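You operate a simulated robot arm through the tools that you are given. There is no shell and no other tool. Be economical: measure what you need, move in short steps, check, and stop when the job is done.

Carry out the task below with a simulated robot arm. There is one attempt and no reset: what you move stays moved.

TASK
Pull the yellow drawer open.
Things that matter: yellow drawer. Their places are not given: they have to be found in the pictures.

It is judged by the outcome, as a careful person would: the job done as asked, and still so three seconds after it is handed in. It fails if anything else is knocked over, pushed out of place, dropped, spilled or broken.

THE ROBOT
A 7-joint arm with a two-finger parallel gripper, fixed in place. Base frame: the origin is at the foot of the arm, x ahead of it, y to its left, z up. Lengths are in cm, angles in degrees, forces in N, time in s.
With the tool pointing down near the work surface it reaches from about 28 to 68 cm from the base axis. Its first joint turns from -66.0 to 66.0 degrees. Payload 1.57 kg.
Tool frame: the origin (TCP) lies between the finger pads and is the grasp point; the fingertips stand 3 cm ahead of it; z points along the fingers, y is the line along which they close. The gripper opens to 11 cm. The fingers are 2.4 cm wide and 1.2 cm thick; the gripper's body (4.8 by 11.2 cm) begins 7.8 cm behind the TCP.
Orientation is told as [roll, pitch, yaw] about the base's x, y, z axes, in that order, counted from this pose: with the fingers straight down and closing along the base's y, the tool's x points along the base's -x, its y along +y and its z along -z.

THE INTERFACE
- The arm moves only by the tool drive_tool. Its argument "steps" is a list of rows, each a list of 7 numbers: the shift along the tool's x, y, z in m, then the turn, a rotation vector about the tool's x, y, z in rad, then the closure, from 0 (fully open) to 1 (shut). In form: [[dx, dy, dz, wx, wy, wz, grip], ...]. A call has 1 to 8 rows; each row shifts and turns the commanded pose from where the row before left it, along the tool's axes as they then stand. A row lasts 0.2 s, in which the tool goes at most 5 cm and 8.6 degrees; a call with a longer step from one row to the next is refused whole, and so is a gripper value outside its range. A pose out of reach is approached as far as the arm can. The call stops where the force on the tool passes 40 N (or 10 N more than at its start, if that is more) or the arm is blocked; 0.2 s more then pass. The fingers move at their own pace (about 10.8 cm/s each) and stop on an object; they squeeze with about 24 N. The grip force told is the motor's: it shows also when the fingers shut on nothing. Time passes only in rows, and 0.2 s behind the last, so rows that do not move let the fingers close. It gives the time, the measured TCP pose, the force on the tool (base axes), the opening and the grip force at its end, in the units of the frame above (readings bear some noise).
- Cameras (640 x 400 px; columns grow to the right, rows downward): "scene" is fixed at [16.96, -40.58, 139.1]; the picture's right is [0.66, -0.76, 0.00], its down [-0.52, -0.45, -0.72] and it looks along [0.54, 0.47, -0.69] (base axes); focal length 349 px, centre (320, 200). "wrist" rides on the gripper at [-3.6, 0, -8] in the tool frame; the picture's right is [0.00, -1.00, 0.00], its down [0.97, 0.00, -0.24] and it looks along [0.24, 0.00, 0.97] (tool axes); focal length 218 px, centre (320, 200).
- capture(camera): a new picture of that camera. No time passes.
- probe_pixels(camera, pixels): there is no depth. For up to 12 entries [column, row, z] of the newest picture of that camera ("zoom" is the newest enlarged one), the place [x, y] in the base frame at which the ray of that pixel passes the height z, good to about 0.2 cm. No time passes.
- close_up(camera, box): a new picture of the part [left, top, right, bottom] of that camera's present view, enlarged. No time passes.
- hand_in(): hands the job in; it is judged then, once.

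Work in short steps. Measure before you move; look again where a grasp or a placing could have gone wrong, and mend it. You have 60 turns and 26 pictures in all, the two below and enlarged ones among them. Open the gripper and draw the arm clear of the work before you hand the job in, unless the task says otherwise; then end with one line.

The tools are called after ">>>" as name(argument=value, ...) on one line, values as JSON. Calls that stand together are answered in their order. drive_tool: Moves the arm, as the interface text tells. Its arguments: {"type":"object","properties":{"steps":{"type":"array","items":{"type":"array","items":{"type":"number"}}}},"required":["steps"]} The other tools are called the same way: capture (camera) takes a picture; probe_pixels (camera, pixels) gives the place at which the rays of pixels pass given heights; close_up (camera, box) takes an enlarged picture of a part of a camera's view; hand_in () hands the job in.

At the start:

```text
t: 0.0
tcp_pos: [41.33, -10.4, 90.83]
ee_rot: [-0.1, 0.1, 0.1]
wrist_force: [-0.7, 0.6, -0.7]
grip_width: 10.98
finger_force: 0.0
```

scene: 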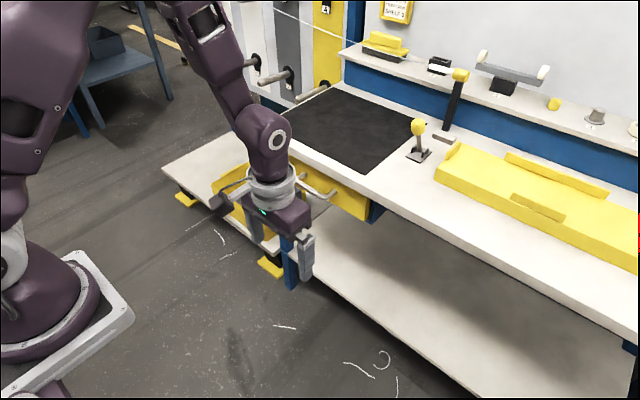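
wrist: 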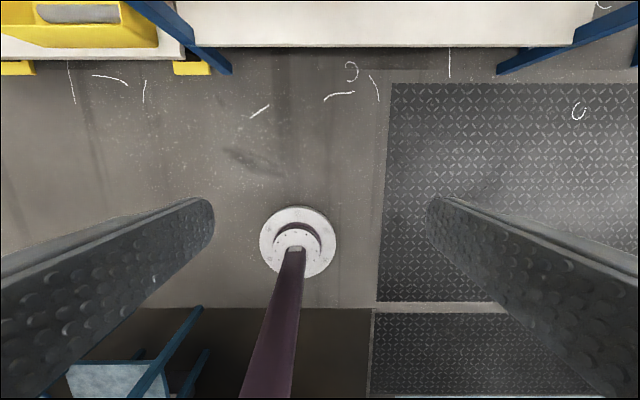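

The yellow drawer front seems to be under the bench edge near (335,190) in the scene, partly hidden by the arm; I enlarge it.

>>> close_up(camera="scene", box=[160, 80, 400, 290])

```text
1.90 times, centred on (280, 185) of scene
```

zoom: 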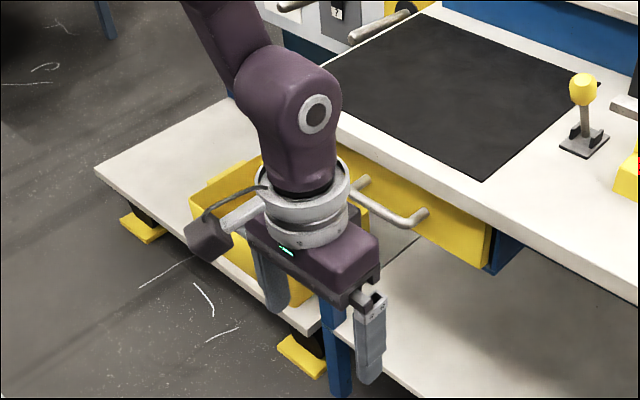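

The drawer has a bar handle near zoom (390,205), partly hidden. I move the arm sideways to -y to see it, and probe the bench edge.

>>> probe_pixels(camera="zoom", pixels=[[340, 145, 71.2], [490, 225, 71.2], [420, 215, 66], [490, 270, 60], [420, 215, 62]])

>>> drive_tool(steps=[[0, -0.04, 0, 0, 0, 0, 0], [0, -0.04, 0, 0, 0, 0, 0], [0, -0.04, 0, 0, 0, 0, 0], [0, -0.04, 0, 0, 0, 0, 0], [0, -0.04, 0, 0, 0, 0, 0]])

>>> close_up(camera="scene", box=[160, 80, 400, 290])

```text
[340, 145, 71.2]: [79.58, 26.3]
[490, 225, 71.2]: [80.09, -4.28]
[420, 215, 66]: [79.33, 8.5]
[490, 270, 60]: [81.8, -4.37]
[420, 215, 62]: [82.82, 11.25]
```

```text
t: 1.2
tcp_pos: [41.3, -30.46, 90.7]
ee_rot: [0.0, 0.0, 0.1]
wrist_force: [-0.2, -0.4, 0.1]
grip_width: 10.98
finger_force: 0.2
```

```text
1.90 times, centred on (280, 185) of scene
```

zoom: 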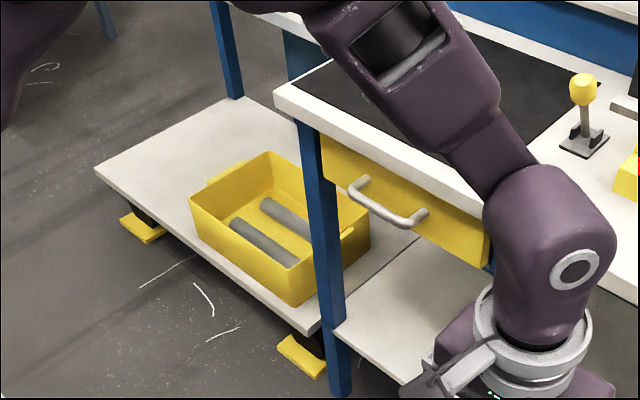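

The handle bar is now clear, from about zoom (352,190) to (408,222). I turn the tool towards horizontal (fingers towards +x) while moving to +y, to get a second view of it with the wrist camera.

>>> probe_pixels(camera="zoom", pixels=[[275, 86, 71.2], [420, 160, 71.2], [352, 190, 64], [408, 222, 64], [352, 190, 66], [408, 222, 66], [365, 180, 65], [425, 212, 65]])

>>> drive_tool(steps=[[-0.03, 0.045, 0, 0, -0.149, 0, 0], [-0.03, 0.035, 0, 0, -0.149, 0, 0], [-0.03, 0.035, 0, 0, -0.149, 0, 0], [-0.02, 0.04, 0, 0, -0.149, 0, 0], [0, 0.045, 0, 0, -0.149, 0, 0], [0, 0.045, 0, 0, -0.149, 0, 0], [0, 0.045, 0, 0, -0.149, 0, 0], [0, 0.045, 0, 0, -0.149, 0, 0]])

>>> capture(camera="wrist")

```text
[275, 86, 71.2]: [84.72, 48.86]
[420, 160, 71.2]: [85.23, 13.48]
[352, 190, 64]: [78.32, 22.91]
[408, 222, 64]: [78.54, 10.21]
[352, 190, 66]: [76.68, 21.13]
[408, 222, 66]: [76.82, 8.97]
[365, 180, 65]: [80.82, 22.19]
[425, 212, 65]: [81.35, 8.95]
```

```text
refused: row 1 steps farther than a row can; nothing moved
```

```text
21 pictures are left
```

wrist: 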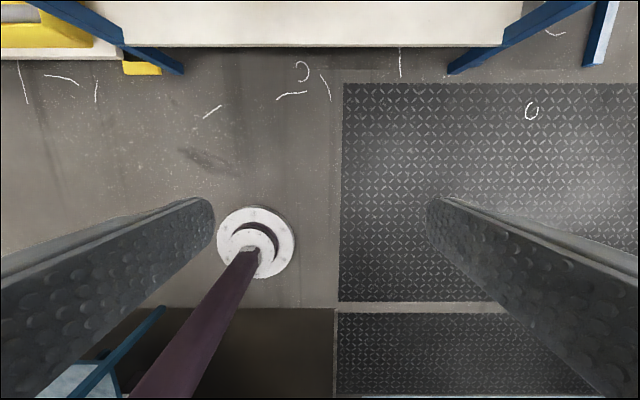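

The first row was too long; I repeat with shorter steps.

>>> drive_tool(steps=[[-0.025, 0.04, 0, 0, -0.148, 0, 0], [-0.025, 0.04, 0, 0, -0.148, 0, 0], [-0.025, 0.04, 0, 0, -0.148, 0, 0], [-0.02, 0.04, 0, 0, -0.148, 0, 0], [0, 0.045, 0, 0, -0.148, 0, 0], [0, 0.045, 0, 0, -0.148, 0, 0], [0, 0.045, 0, 0, -0.148, 0, 0], [0, 0.045, 0, 0, -0.148, 0, 0]])

>>> capture(camera="wrist")

```text
t: 3.0
tcp_pos: [52.7, 0.03, 92.24]
ee_rot: [-0.1, -61.5, 0.0]
wrist_force: [-0.4, 0.5, -0.3]
grip_width: 11.0
finger_force: 0.1
out of reach, approached as far as the arm can: row 7, 8
```

```text
20 pictures are left
```

wrist: 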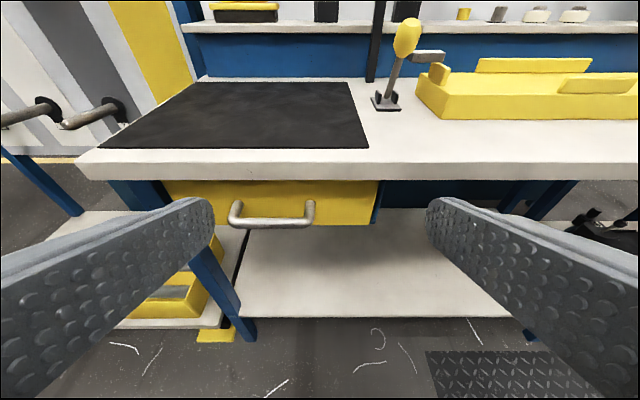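

Clear view of handle: bar from (236,223) to (310,223), posts up to (236,203),(310,203). I probe them at several heights to match with the scene view.

>>> probe_pixels(camera="wrist", pixels=[[236, 223, 60], [236, 223, 64], [236, 223, 66], [310, 223, 60], [310, 223, 64], [310, 223, 66], [300, 163, 71.2], [80, 163, 71.2], [374, 224, 60]])

>>> close_up(camera="scene", box=[260, 120, 360, 220])

```text
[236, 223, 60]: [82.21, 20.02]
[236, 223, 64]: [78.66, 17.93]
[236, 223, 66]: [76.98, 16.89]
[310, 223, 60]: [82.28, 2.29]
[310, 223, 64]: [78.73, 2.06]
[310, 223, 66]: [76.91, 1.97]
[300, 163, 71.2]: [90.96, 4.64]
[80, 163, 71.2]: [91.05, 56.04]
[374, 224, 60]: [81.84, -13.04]
```

```text
4.00 times, centred on (310, 170) of scene
```

zoom: 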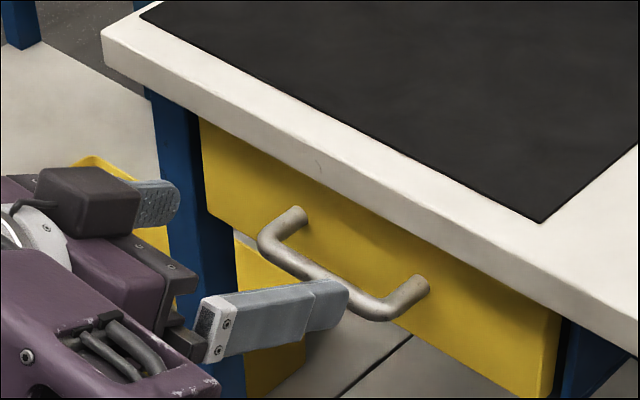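

Matching both views puts the handle much higher and nearer (z≈78, x≈66). I refine with sharper pixels.

>>> probe_pixels(camera="zoom", pixels=[[266, 245, 78], [380, 311, 78], [266, 245, 76], [380, 311, 76], [297, 215, 78], [422, 283, 78], [103, 38, 86], [103, 38, 84], [548, 398, 76]])

>>> probe_pixels(camera="wrist", pixels=[[237, 222, 78], [309, 222, 78], [237, 222, 76], [309, 222, 76], [237, 204, 78], [309, 204, 78], [78, 163, 86], [78, 163, 84], [374, 224, 76]])

```text
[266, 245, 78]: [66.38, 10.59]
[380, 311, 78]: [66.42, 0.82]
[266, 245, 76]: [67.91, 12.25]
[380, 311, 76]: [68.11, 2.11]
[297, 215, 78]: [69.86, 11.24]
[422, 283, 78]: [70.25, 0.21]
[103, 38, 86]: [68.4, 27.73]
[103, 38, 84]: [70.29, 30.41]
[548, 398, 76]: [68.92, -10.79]
```

```text
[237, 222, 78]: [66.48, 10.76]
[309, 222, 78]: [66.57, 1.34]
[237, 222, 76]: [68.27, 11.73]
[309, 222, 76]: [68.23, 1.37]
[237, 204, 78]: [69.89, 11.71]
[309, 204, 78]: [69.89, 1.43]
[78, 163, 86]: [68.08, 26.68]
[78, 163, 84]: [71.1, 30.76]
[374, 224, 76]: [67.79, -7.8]
```

Handle bar: x≈66.6, y 1 to 10.7, z≈77.8; drawer front x≈70; bench top above z≈85. I move to about (56, 6, 78) in front of it before finishing the orientation.

>>> drive_tool(steps=[[0.026, 0.015, 0.025, 0, 0, 0, 0], [0.026, 0.015, 0.025, 0, 0, 0, 0], [0.026, 0.015, 0.025, 0, 0, 0, 0], [0.026, 0.015, 0.025, 0, 0, 0, 0], [0, 0, 0, 0, 0, 0, 0]])

```text
t: 4.2
tcp_pos: [56.63, 6.11, 78.46]
ee_rot: [-0.1, -61.5, 0.0]
wrist_force: [-0.6, 0.5, 1.1]
grip_width: 10.99
finger_force: 0.0
```

Now finish the pitch towards horizontal (about 27° more).

>>> drive_tool(steps=[[0, 0, 0, 0, -0.14, 0, 0], [0, 0, 0, 0, -0.14, 0, 0], [0, 0, 0, 0, -0.14, 0, 0], [0, 0, 0, 0, -0.05, 0, 0], [0, 0, 0, 0, 0, 0, 0]])

```text
t: 5.4
tcp_pos: [56.48, 6.04, 78.36]
ee_rot: [0.4, -88.5, -0.5]
wrist_force: [-0.1, 0.8, -1.2]
grip_width: 10.99
finger_force: 0.1
```

Horizontal reached. Now roll 90° about the tool axis so the fingers close along z, then look.

>>> drive_tool(steps=[[0, 0, 0, 0, 0, 0.143, 0.3], [0, 0, 0, 0, 0, 0.143, 0.3], [0, 0, 0, 0, 0, 0.143, 0.3], [0, 0, 0, 0, 0, 0.143, 0.3], [0, 0, 0, 0, 0, 0.143, 0.3], [0, 0, 0, 0, 0, 0.143, 0.3], [0, 0, 0, 0, 0, 0.143, 0.3], [0, 0, 0, 0, 0, 0.143, 0.3]])

>>> drive_tool(steps=[[0, 0, 0, 0, 0, 0.143, 0.5], [0, 0, 0, 0, 0, 0.143, 0.5], [0, 0, 0, 0, 0, 0.143, 0.5], [0, 0, 0, 0, 0, 0, 0.5]])

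>>> capture(camera="wrist")

>>> close_up(camera="scene", box=[240, 110, 380, 230])

```text
t: 7.2
tcp_pos: [56.4, 6.17, 78.43]
ee_rot: [88.2, -24.3, -89.2]
wrist_force: [0.2, 0.1, -0.4]
grip_width: 7.69
finger_force: 0.1
```

```text
t: 8.2
tcp_pos: [56.51, 6.07, 78.31]
ee_rot: [88.3, 0.2, -90.0]
wrist_force: [0.4, 0.2, 0.8]
grip_width: 5.52
finger_force: 0.1
```

```text
18 pictures are left
```

wrist: 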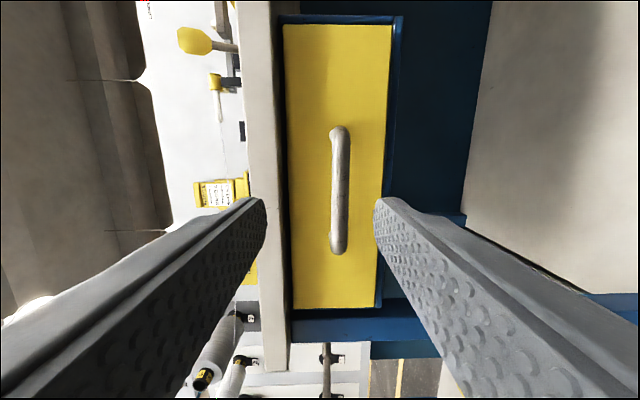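

```text
3.33 times, centred on (310, 170) of scene
```

zoom: 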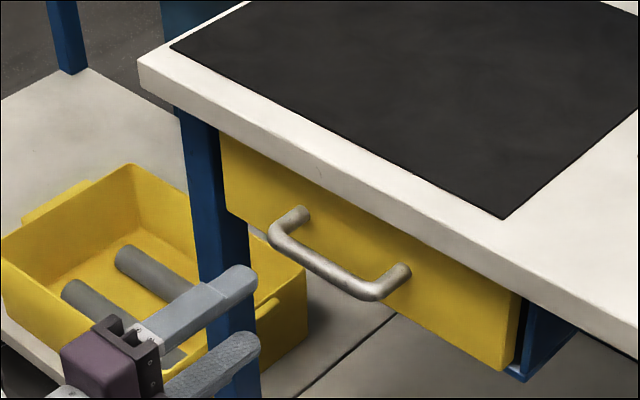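

The bar is at column 340 (rows 130–250), slightly below the tool's centre line. I probe to pin its height.

>>> probe_pixels(camera="wrist", pixels=[[340, 190, 76], [340, 190, 76.5], [340, 190, 77], [340, 190, 77.5], [336, 245, 76.5], [340, 140, 76.5], [285, 190, 80], [378, 190, 74]])

>>> probe_pixels(camera="zoom", pixels=[[273, 237, 76.5], [372, 292, 76.5], [273, 237, 77.5], [372, 292, 77.5]])

```text
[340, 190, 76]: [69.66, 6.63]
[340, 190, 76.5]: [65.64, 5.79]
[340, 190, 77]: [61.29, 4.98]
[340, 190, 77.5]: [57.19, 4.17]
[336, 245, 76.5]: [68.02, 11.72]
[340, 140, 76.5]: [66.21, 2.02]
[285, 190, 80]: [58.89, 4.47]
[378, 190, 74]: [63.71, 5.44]
```

```text
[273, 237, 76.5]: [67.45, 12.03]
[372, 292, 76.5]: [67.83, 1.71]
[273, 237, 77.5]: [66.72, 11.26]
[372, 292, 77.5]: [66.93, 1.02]
```

The two views agree: bar at z≈76.4, x≈67.6, y 1.7–12. I align (down 1.9 cm, +y 0.7 cm, level the tool), narrow to ~4 cm, and advance partway.

>>> drive_tool(steps=[[0.007, -0.019, 0, -0.03, 0, 0, 0.63], [0, 0, 0.03, 0, 0, 0, 0.63], [0, 0, 0.03, 0, 0, 0, 0.63], [0, 0, 0, 0, 0, 0, 0.63]])

>>> capture(camera="wrist")

>>> close_up(camera="scene", box=[240, 110, 380, 230])

```text
t: 9.2
tcp_pos: [62.49, 6.89, 76.49]
ee_rot: [90.1, 0.1, -89.9]
wrist_force: [1.0, -0.2, 0.6]
grip_width: 4.08
finger_force: 0.0
```

```text
16 pictures are left
```

wrist: 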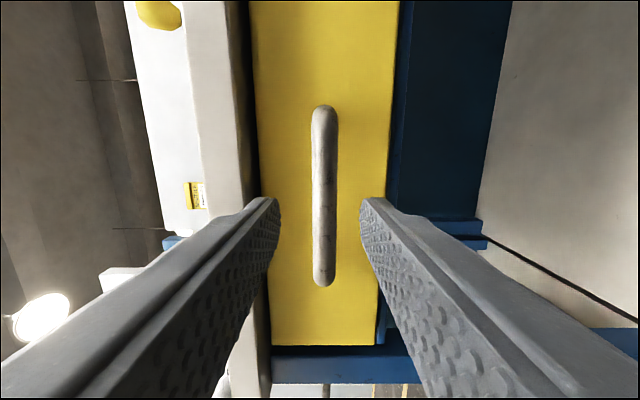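

```text
3.33 times, centred on (310, 170) of scene
```

zoom: 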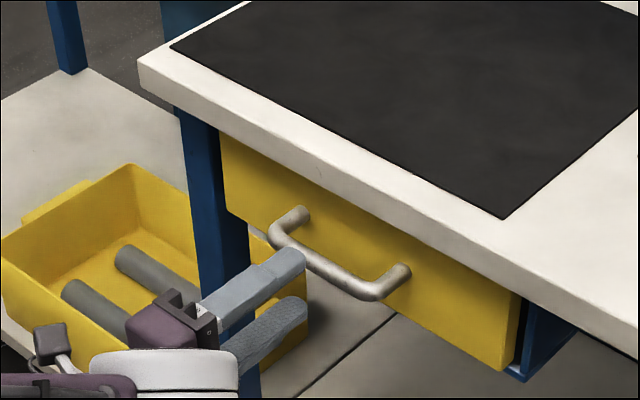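

The bar is centred between the fingers (column 324). I advance 4 cm and then close.

>>> drive_tool(steps=[[0, -0.002, 0.02, 0, 0, 0, 0.63], [0, 0, 0.02, 0, 0, 0, 0.63], [0, 0, 0, 0, 0, 0, 0.63]])

>>> capture(camera="wrist")

```text
t: 10.0
tcp_pos: [66.47, 6.85, 76.24]
ee_rot: [90.1, 0.1, -90.0]
wrist_force: [0.0, -0.7, 0.3]
grip_width: 4.08
finger_force: 0.1
```

```text
14 pictures are left
```

wrist: 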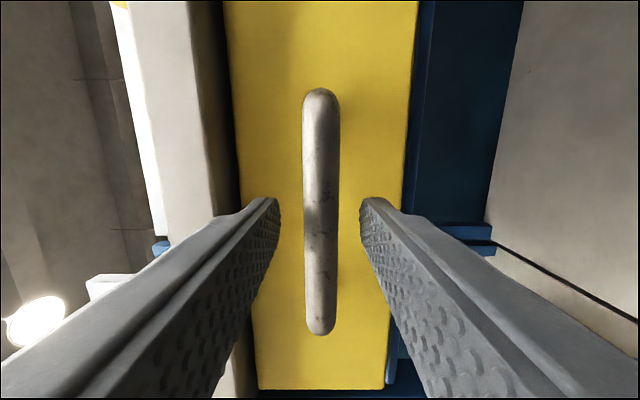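

The bar lies between the fingers. I close the gripper.

>>> drive_tool(steps=[[0, 0, 0, 0, 0, 0, 0.85], [0, 0, 0, 0, 0, 0, 1], [0, 0, 0, 0, 0, 0, 1], [0, 0, 0, 0, 0, 0, 1]])

```text
t: 11.0
tcp_pos: [66.42, 6.85, 76.17]
ee_rot: [90.1, 0.2, -90.0]
wrist_force: [0.2, -1.0, -7.4]
grip_width: 1.55
finger_force: 30.6
```

Gripped at 1.55 cm. Pull straight back along -x gently.

>>> drive_tool(steps=[[0, 0, -0.01, 0, 0, 0, 1], [0, 0, -0.015, 0, 0, 0, 1], [0, 0, -0.015, 0, 0, 0, 1], [0, 0, -0.015, 0, 0, 0, 1], [0, 0, -0.015, 0, 0, 0, 1]])

>>> capture(camera="scene")

```text
t: 12.2
tcp_pos: [59.38, 6.74, 76.1]
ee_rot: [89.9, 0.1, -89.9]
wrist_force: [0.9, 5.5, -14.2]
grip_width: 1.58
finger_force: 31.1
```

```text
13 pictures are left
```

scene: 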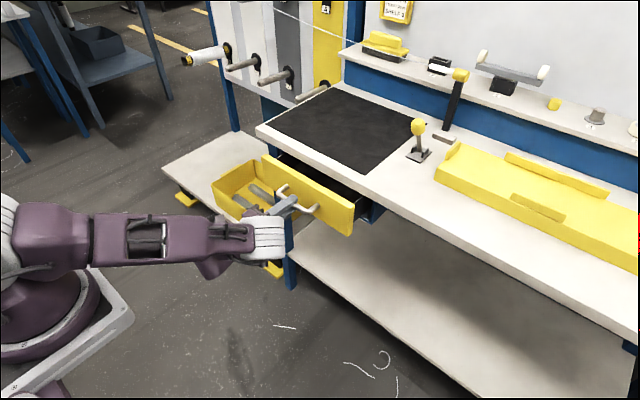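

The drawer is sliding out (about 7 cm). I keep pulling.

>>> drive_tool(steps=[[0, 0, -0.015, 0, 0, 0, 1], [0, 0.001, -0.015, 0, 0, 0, 1], [0, 0, -0.015, 0, 0, 0, 1], [0, 0, -0.015, 0, 0, 0, 1], [0, 0, -0.015, 0, 0, 0, 1]])

```text
t: 13.3
tcp_pos: [53.21, 6.78, 76.19]
ee_rot: [89.4, 0.0, -89.4]
wrist_force: [-0.5, 0.7, -5.2]
grip_width: 1.58
finger_force: 31.5
stopped in row 5: the force on the tool passed its limit (the readings are from after the stop); the commanded pose is now the measured one
out of reach, approached as far as the arm can: row 5
```

Stopped after about 13 cm, at either the drawer's end or the reach limit; I look.

>>> capture(camera="scene")

>>> drive_tool(steps=[[0, 0, -0.007, 0, 0, 0, 1], [0, 0, 0, 0, 0, 0, 1]])

```text
12 pictures are left
```

scene: 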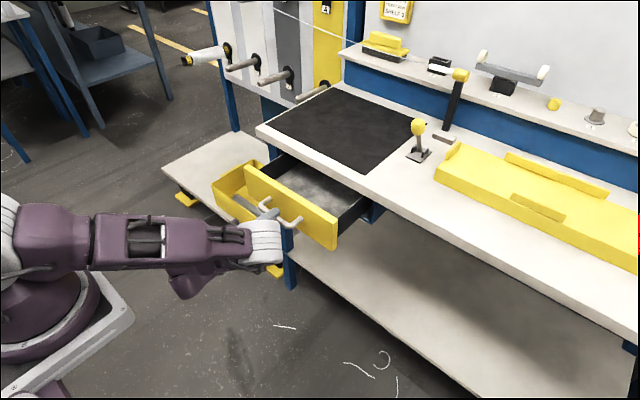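

```text
t: 13.9
tcp_pos: [52.7, 6.72, 76.26]
ee_rot: [88.8, 0.0, -89.0]
wrist_force: [-0.3, 14.7, -26.3]
grip_width: 1.54
finger_force: 31.6
out of reach, approached as far as the arm can: row 1
```

The force along x is near zero, so the arm's reach with a level tool is the limit, not the drawer. I loosen slightly (bar still caged) and tilt the tool downwards around the bar to gain reach for a longer pull.

>>> drive_tool(steps=[[0, 0, 0.003, 0, 0, 0, 0.75], [0, 0, 0, 0, 0, 0, 0.75], [0, 0.0016, 0, 0.14, 0, 0, 0.75], [0, 0.0016, 0, 0.14, 0, 0, 0.75], [0, 0, 0, 0, 0, 0, 0.75]])

>>> close_up(camera="scene", box=[200, 130, 370, 270])

>>> capture(camera="wrist")

```text
t: 15.1
tcp_pos: [53.25, 6.62, 76.83]
ee_rot: [73.3, 0.1, -89.4]
wrist_force: [0.5, 0.3, -0.4]
grip_width: 2.76
finger_force: 0.0
```

```text
2.86 times, centred on (285, 200) of scene
```

zoom: 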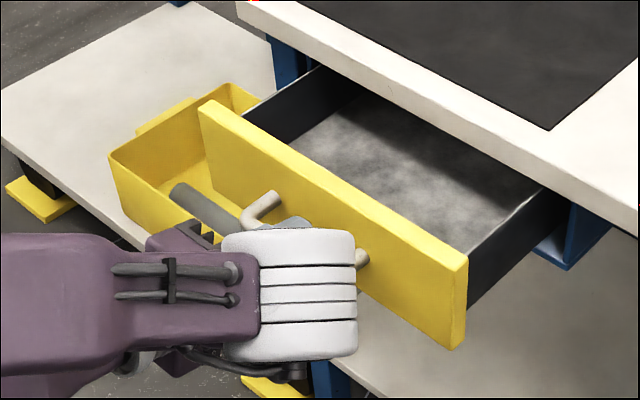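

```text
10 pictures are left
```

wrist: 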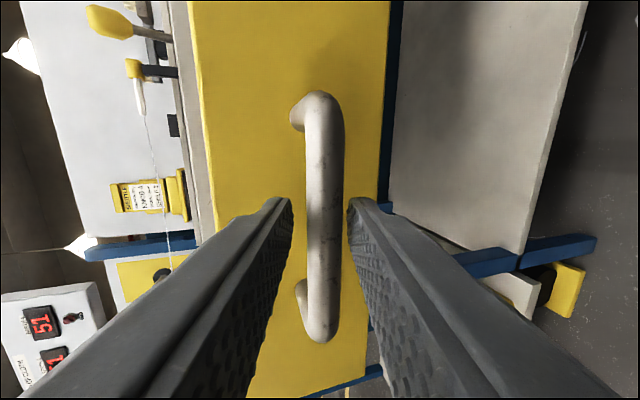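

The bar is still centred between the fingers at a 17° tilt with no contact. I tilt further to about 33°, then grip.

>>> drive_tool(steps=[[0, 0.0016, 0, 0.14, 0, 0, 0.75], [0, 0.0016, 0, 0.14, 0, 0, 0.75], [0, 0, 0, 0, 0, 0, 0.75], [0, 0, 0, 0, 0, 0, 1], [0, 0, 0, 0, 0, 0, 1], [0, 0, 0, 0, 0, 0, 1]])

```text
t: 16.5
tcp_pos: [53.28, 6.52, 76.88]
ee_rot: [57.2, 0.0, -89.4]
wrist_force: [-1.2, 0.3, -21.4]
grip_width: 1.59
finger_force: 30.9
```

Gripped again. Pull along base -x (dz −0.84, dy −0.54 in the tilted frame), easing down slightly to relieve the vertical load.

>>> drive_tool(steps=[[0, -0.0017, 0.001, 0, 0, 0, 1], [0, -0.0065, -0.0101, 0, 0, 0, 1], [0, -0.0065, -0.0101, 0, 0, 0, 1], [0, -0.0065, -0.0101, 0, 0, 0, 1], [0, -0.0065, -0.0101, 0, 0, 0, 1], [0, -0.0065, -0.0101, 0, 0, 0, 1]])

```text
t: 17.9
tcp_pos: [47.34, 6.43, 76.97]
ee_rot: [57.5, 0.1, -89.5]
wrist_force: [1.5, 9.3, 15.7]
grip_width: 1.58
finger_force: 31.2
```

Another 6 cm (19 cm in total), still sliding freely. Continue.

>>> drive_tool(steps=[[0, -0.0065, -0.0101, 0, 0, 0, 1], [0, -0.0065, -0.0101, 0, 0, 0, 1], [0, -0.0065, -0.0101, 0, 0, 0, 1], [0, -0.0065, -0.0101, 0, 0, 0, 1]])

>>> capture(camera="scene")

```text
t: 18.6
tcp_pos: [44.68, 6.53, 77.0]
ee_rot: [57.5, 0.1, -89.4]
wrist_force: [0.3, -1.3, 3.0]
grip_width: 1.59
finger_force: 31.1
stopped in row 3: the force on the tool passed its limit (the readings are from after the stop); the commanded pose is now the measured one
```

```text
9 pictures are left
```

scene: 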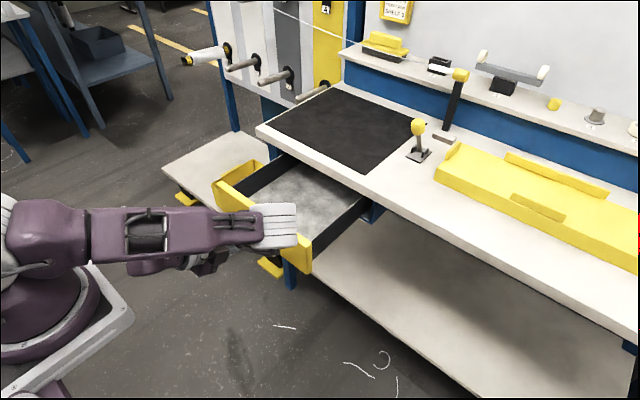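

This stop came without a reach note: the drawer has hit its end stop at about 22 cm. I open the fingers a bit and withdraw along the tool axis.

>>> drive_tool(steps=[[0, 0, 0, 0, 0, 0, 0.72], [0, 0, 0, 0, 0, 0, 0.72], [0, 0, -0.015, 0, 0, 0, 0.72], [0, 0, -0.015, 0, 0, 0, 0.72], [0, 0, -0.015, 0, 0, 0, 0.72]])

>>> capture(camera="wrist")

```text
t: 19.8
tcp_pos: [43.03, 6.13, 77.92]
ee_rot: [57.4, 0.3, -89.1]
wrist_force: [-0.6, 0.3, -0.1]
grip_width: 3.08
finger_force: 0.0
out of reach, approached as far as the arm can: row 4, 5
```

```text
8 pictures are left
```

wrist: 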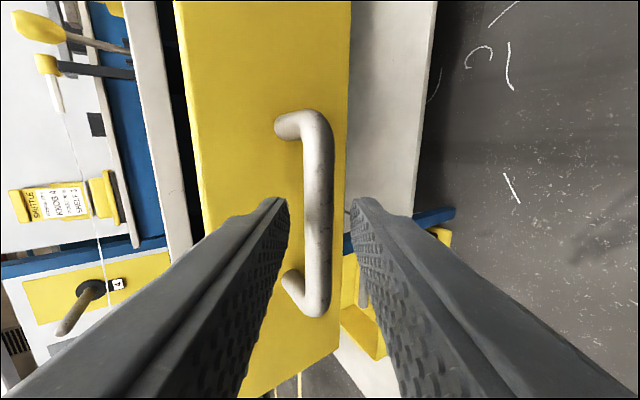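

Withdrawn 1.9 cm until the reach limit; the tips are about at the bar. I tilt further down around the bar and continue withdrawing.

>>> drive_tool(steps=[[0, 0.0043, 0, 0.14, 0, 0, 0.72], [0, 0.0045, -0.003, 0.14, 0, 0, 0.72], [0, 0, -0.015, 0, 0, 0, 0.72], [0, 0, -0.015, 0, 0, 0, 0.72], [0, 0, 0, 0, 0, 0, 0.72]])

>>> capture(camera="wrist")

```text
t: 21.0
tcp_pos: [42.35, 6.36, 80.12]
ee_rot: [40.9, 0.1, -88.5]
wrist_force: [0.0, -0.2, -0.2]
grip_width: 3.07
finger_force: 0.1
out of reach, approached as far as the arm can: row 3, 4
```

```text
7 pictures are left
```

wrist: 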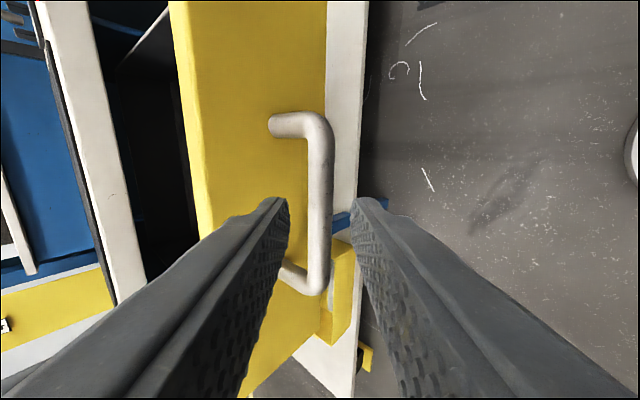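

The fingers are about 2 cm clear of the bar. I rise straight up.

>>> drive_tool(steps=[[0, 0.013, -0.015, 0, 0, 0, 0.72], [0, 0.0197, -0.0227, 0, 0, 0, 0.72], [0, 0.0197, -0.0227, 0.1, 0, 0, 0.6], [0, 0.017, -0.025, 0.1, 0, 0, 0.4], [0, 0.014, -0.027, 0, 0, 0, 0.2], [0, 0.014, -0.027, 0, 0, 0, 0], [0, 0, 0, 0, 0, 0, 0]])

>>> capture(camera="scene")

```text
t: 22.6
tcp_pos: [43.3, 7.02, 95.56]
ee_rot: [30.0, 0.3, -89.4]
wrist_force: [0.5, -1.1, 0.2]
grip_width: 11.01
finger_force: 0.1
out of reach, approached as far as the arm can: row 1, 2
```

```text
6 pictures are left
```

scene: 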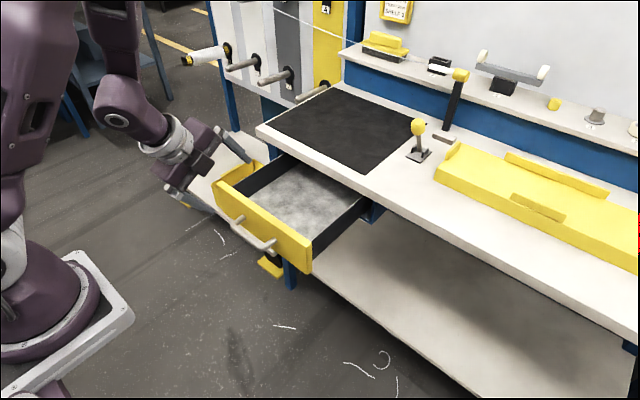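

The drawer is open to its stop, the gripper is open and clear above it, and everything else is in place. I hand in.

>>> hand_in()

```text
The job is handed in.
```

The yellow drawer is pulled open about 22 cm, where it met its stop; nothing else was moved, and I've handed the job in with the gripper open and clear of the drawer.
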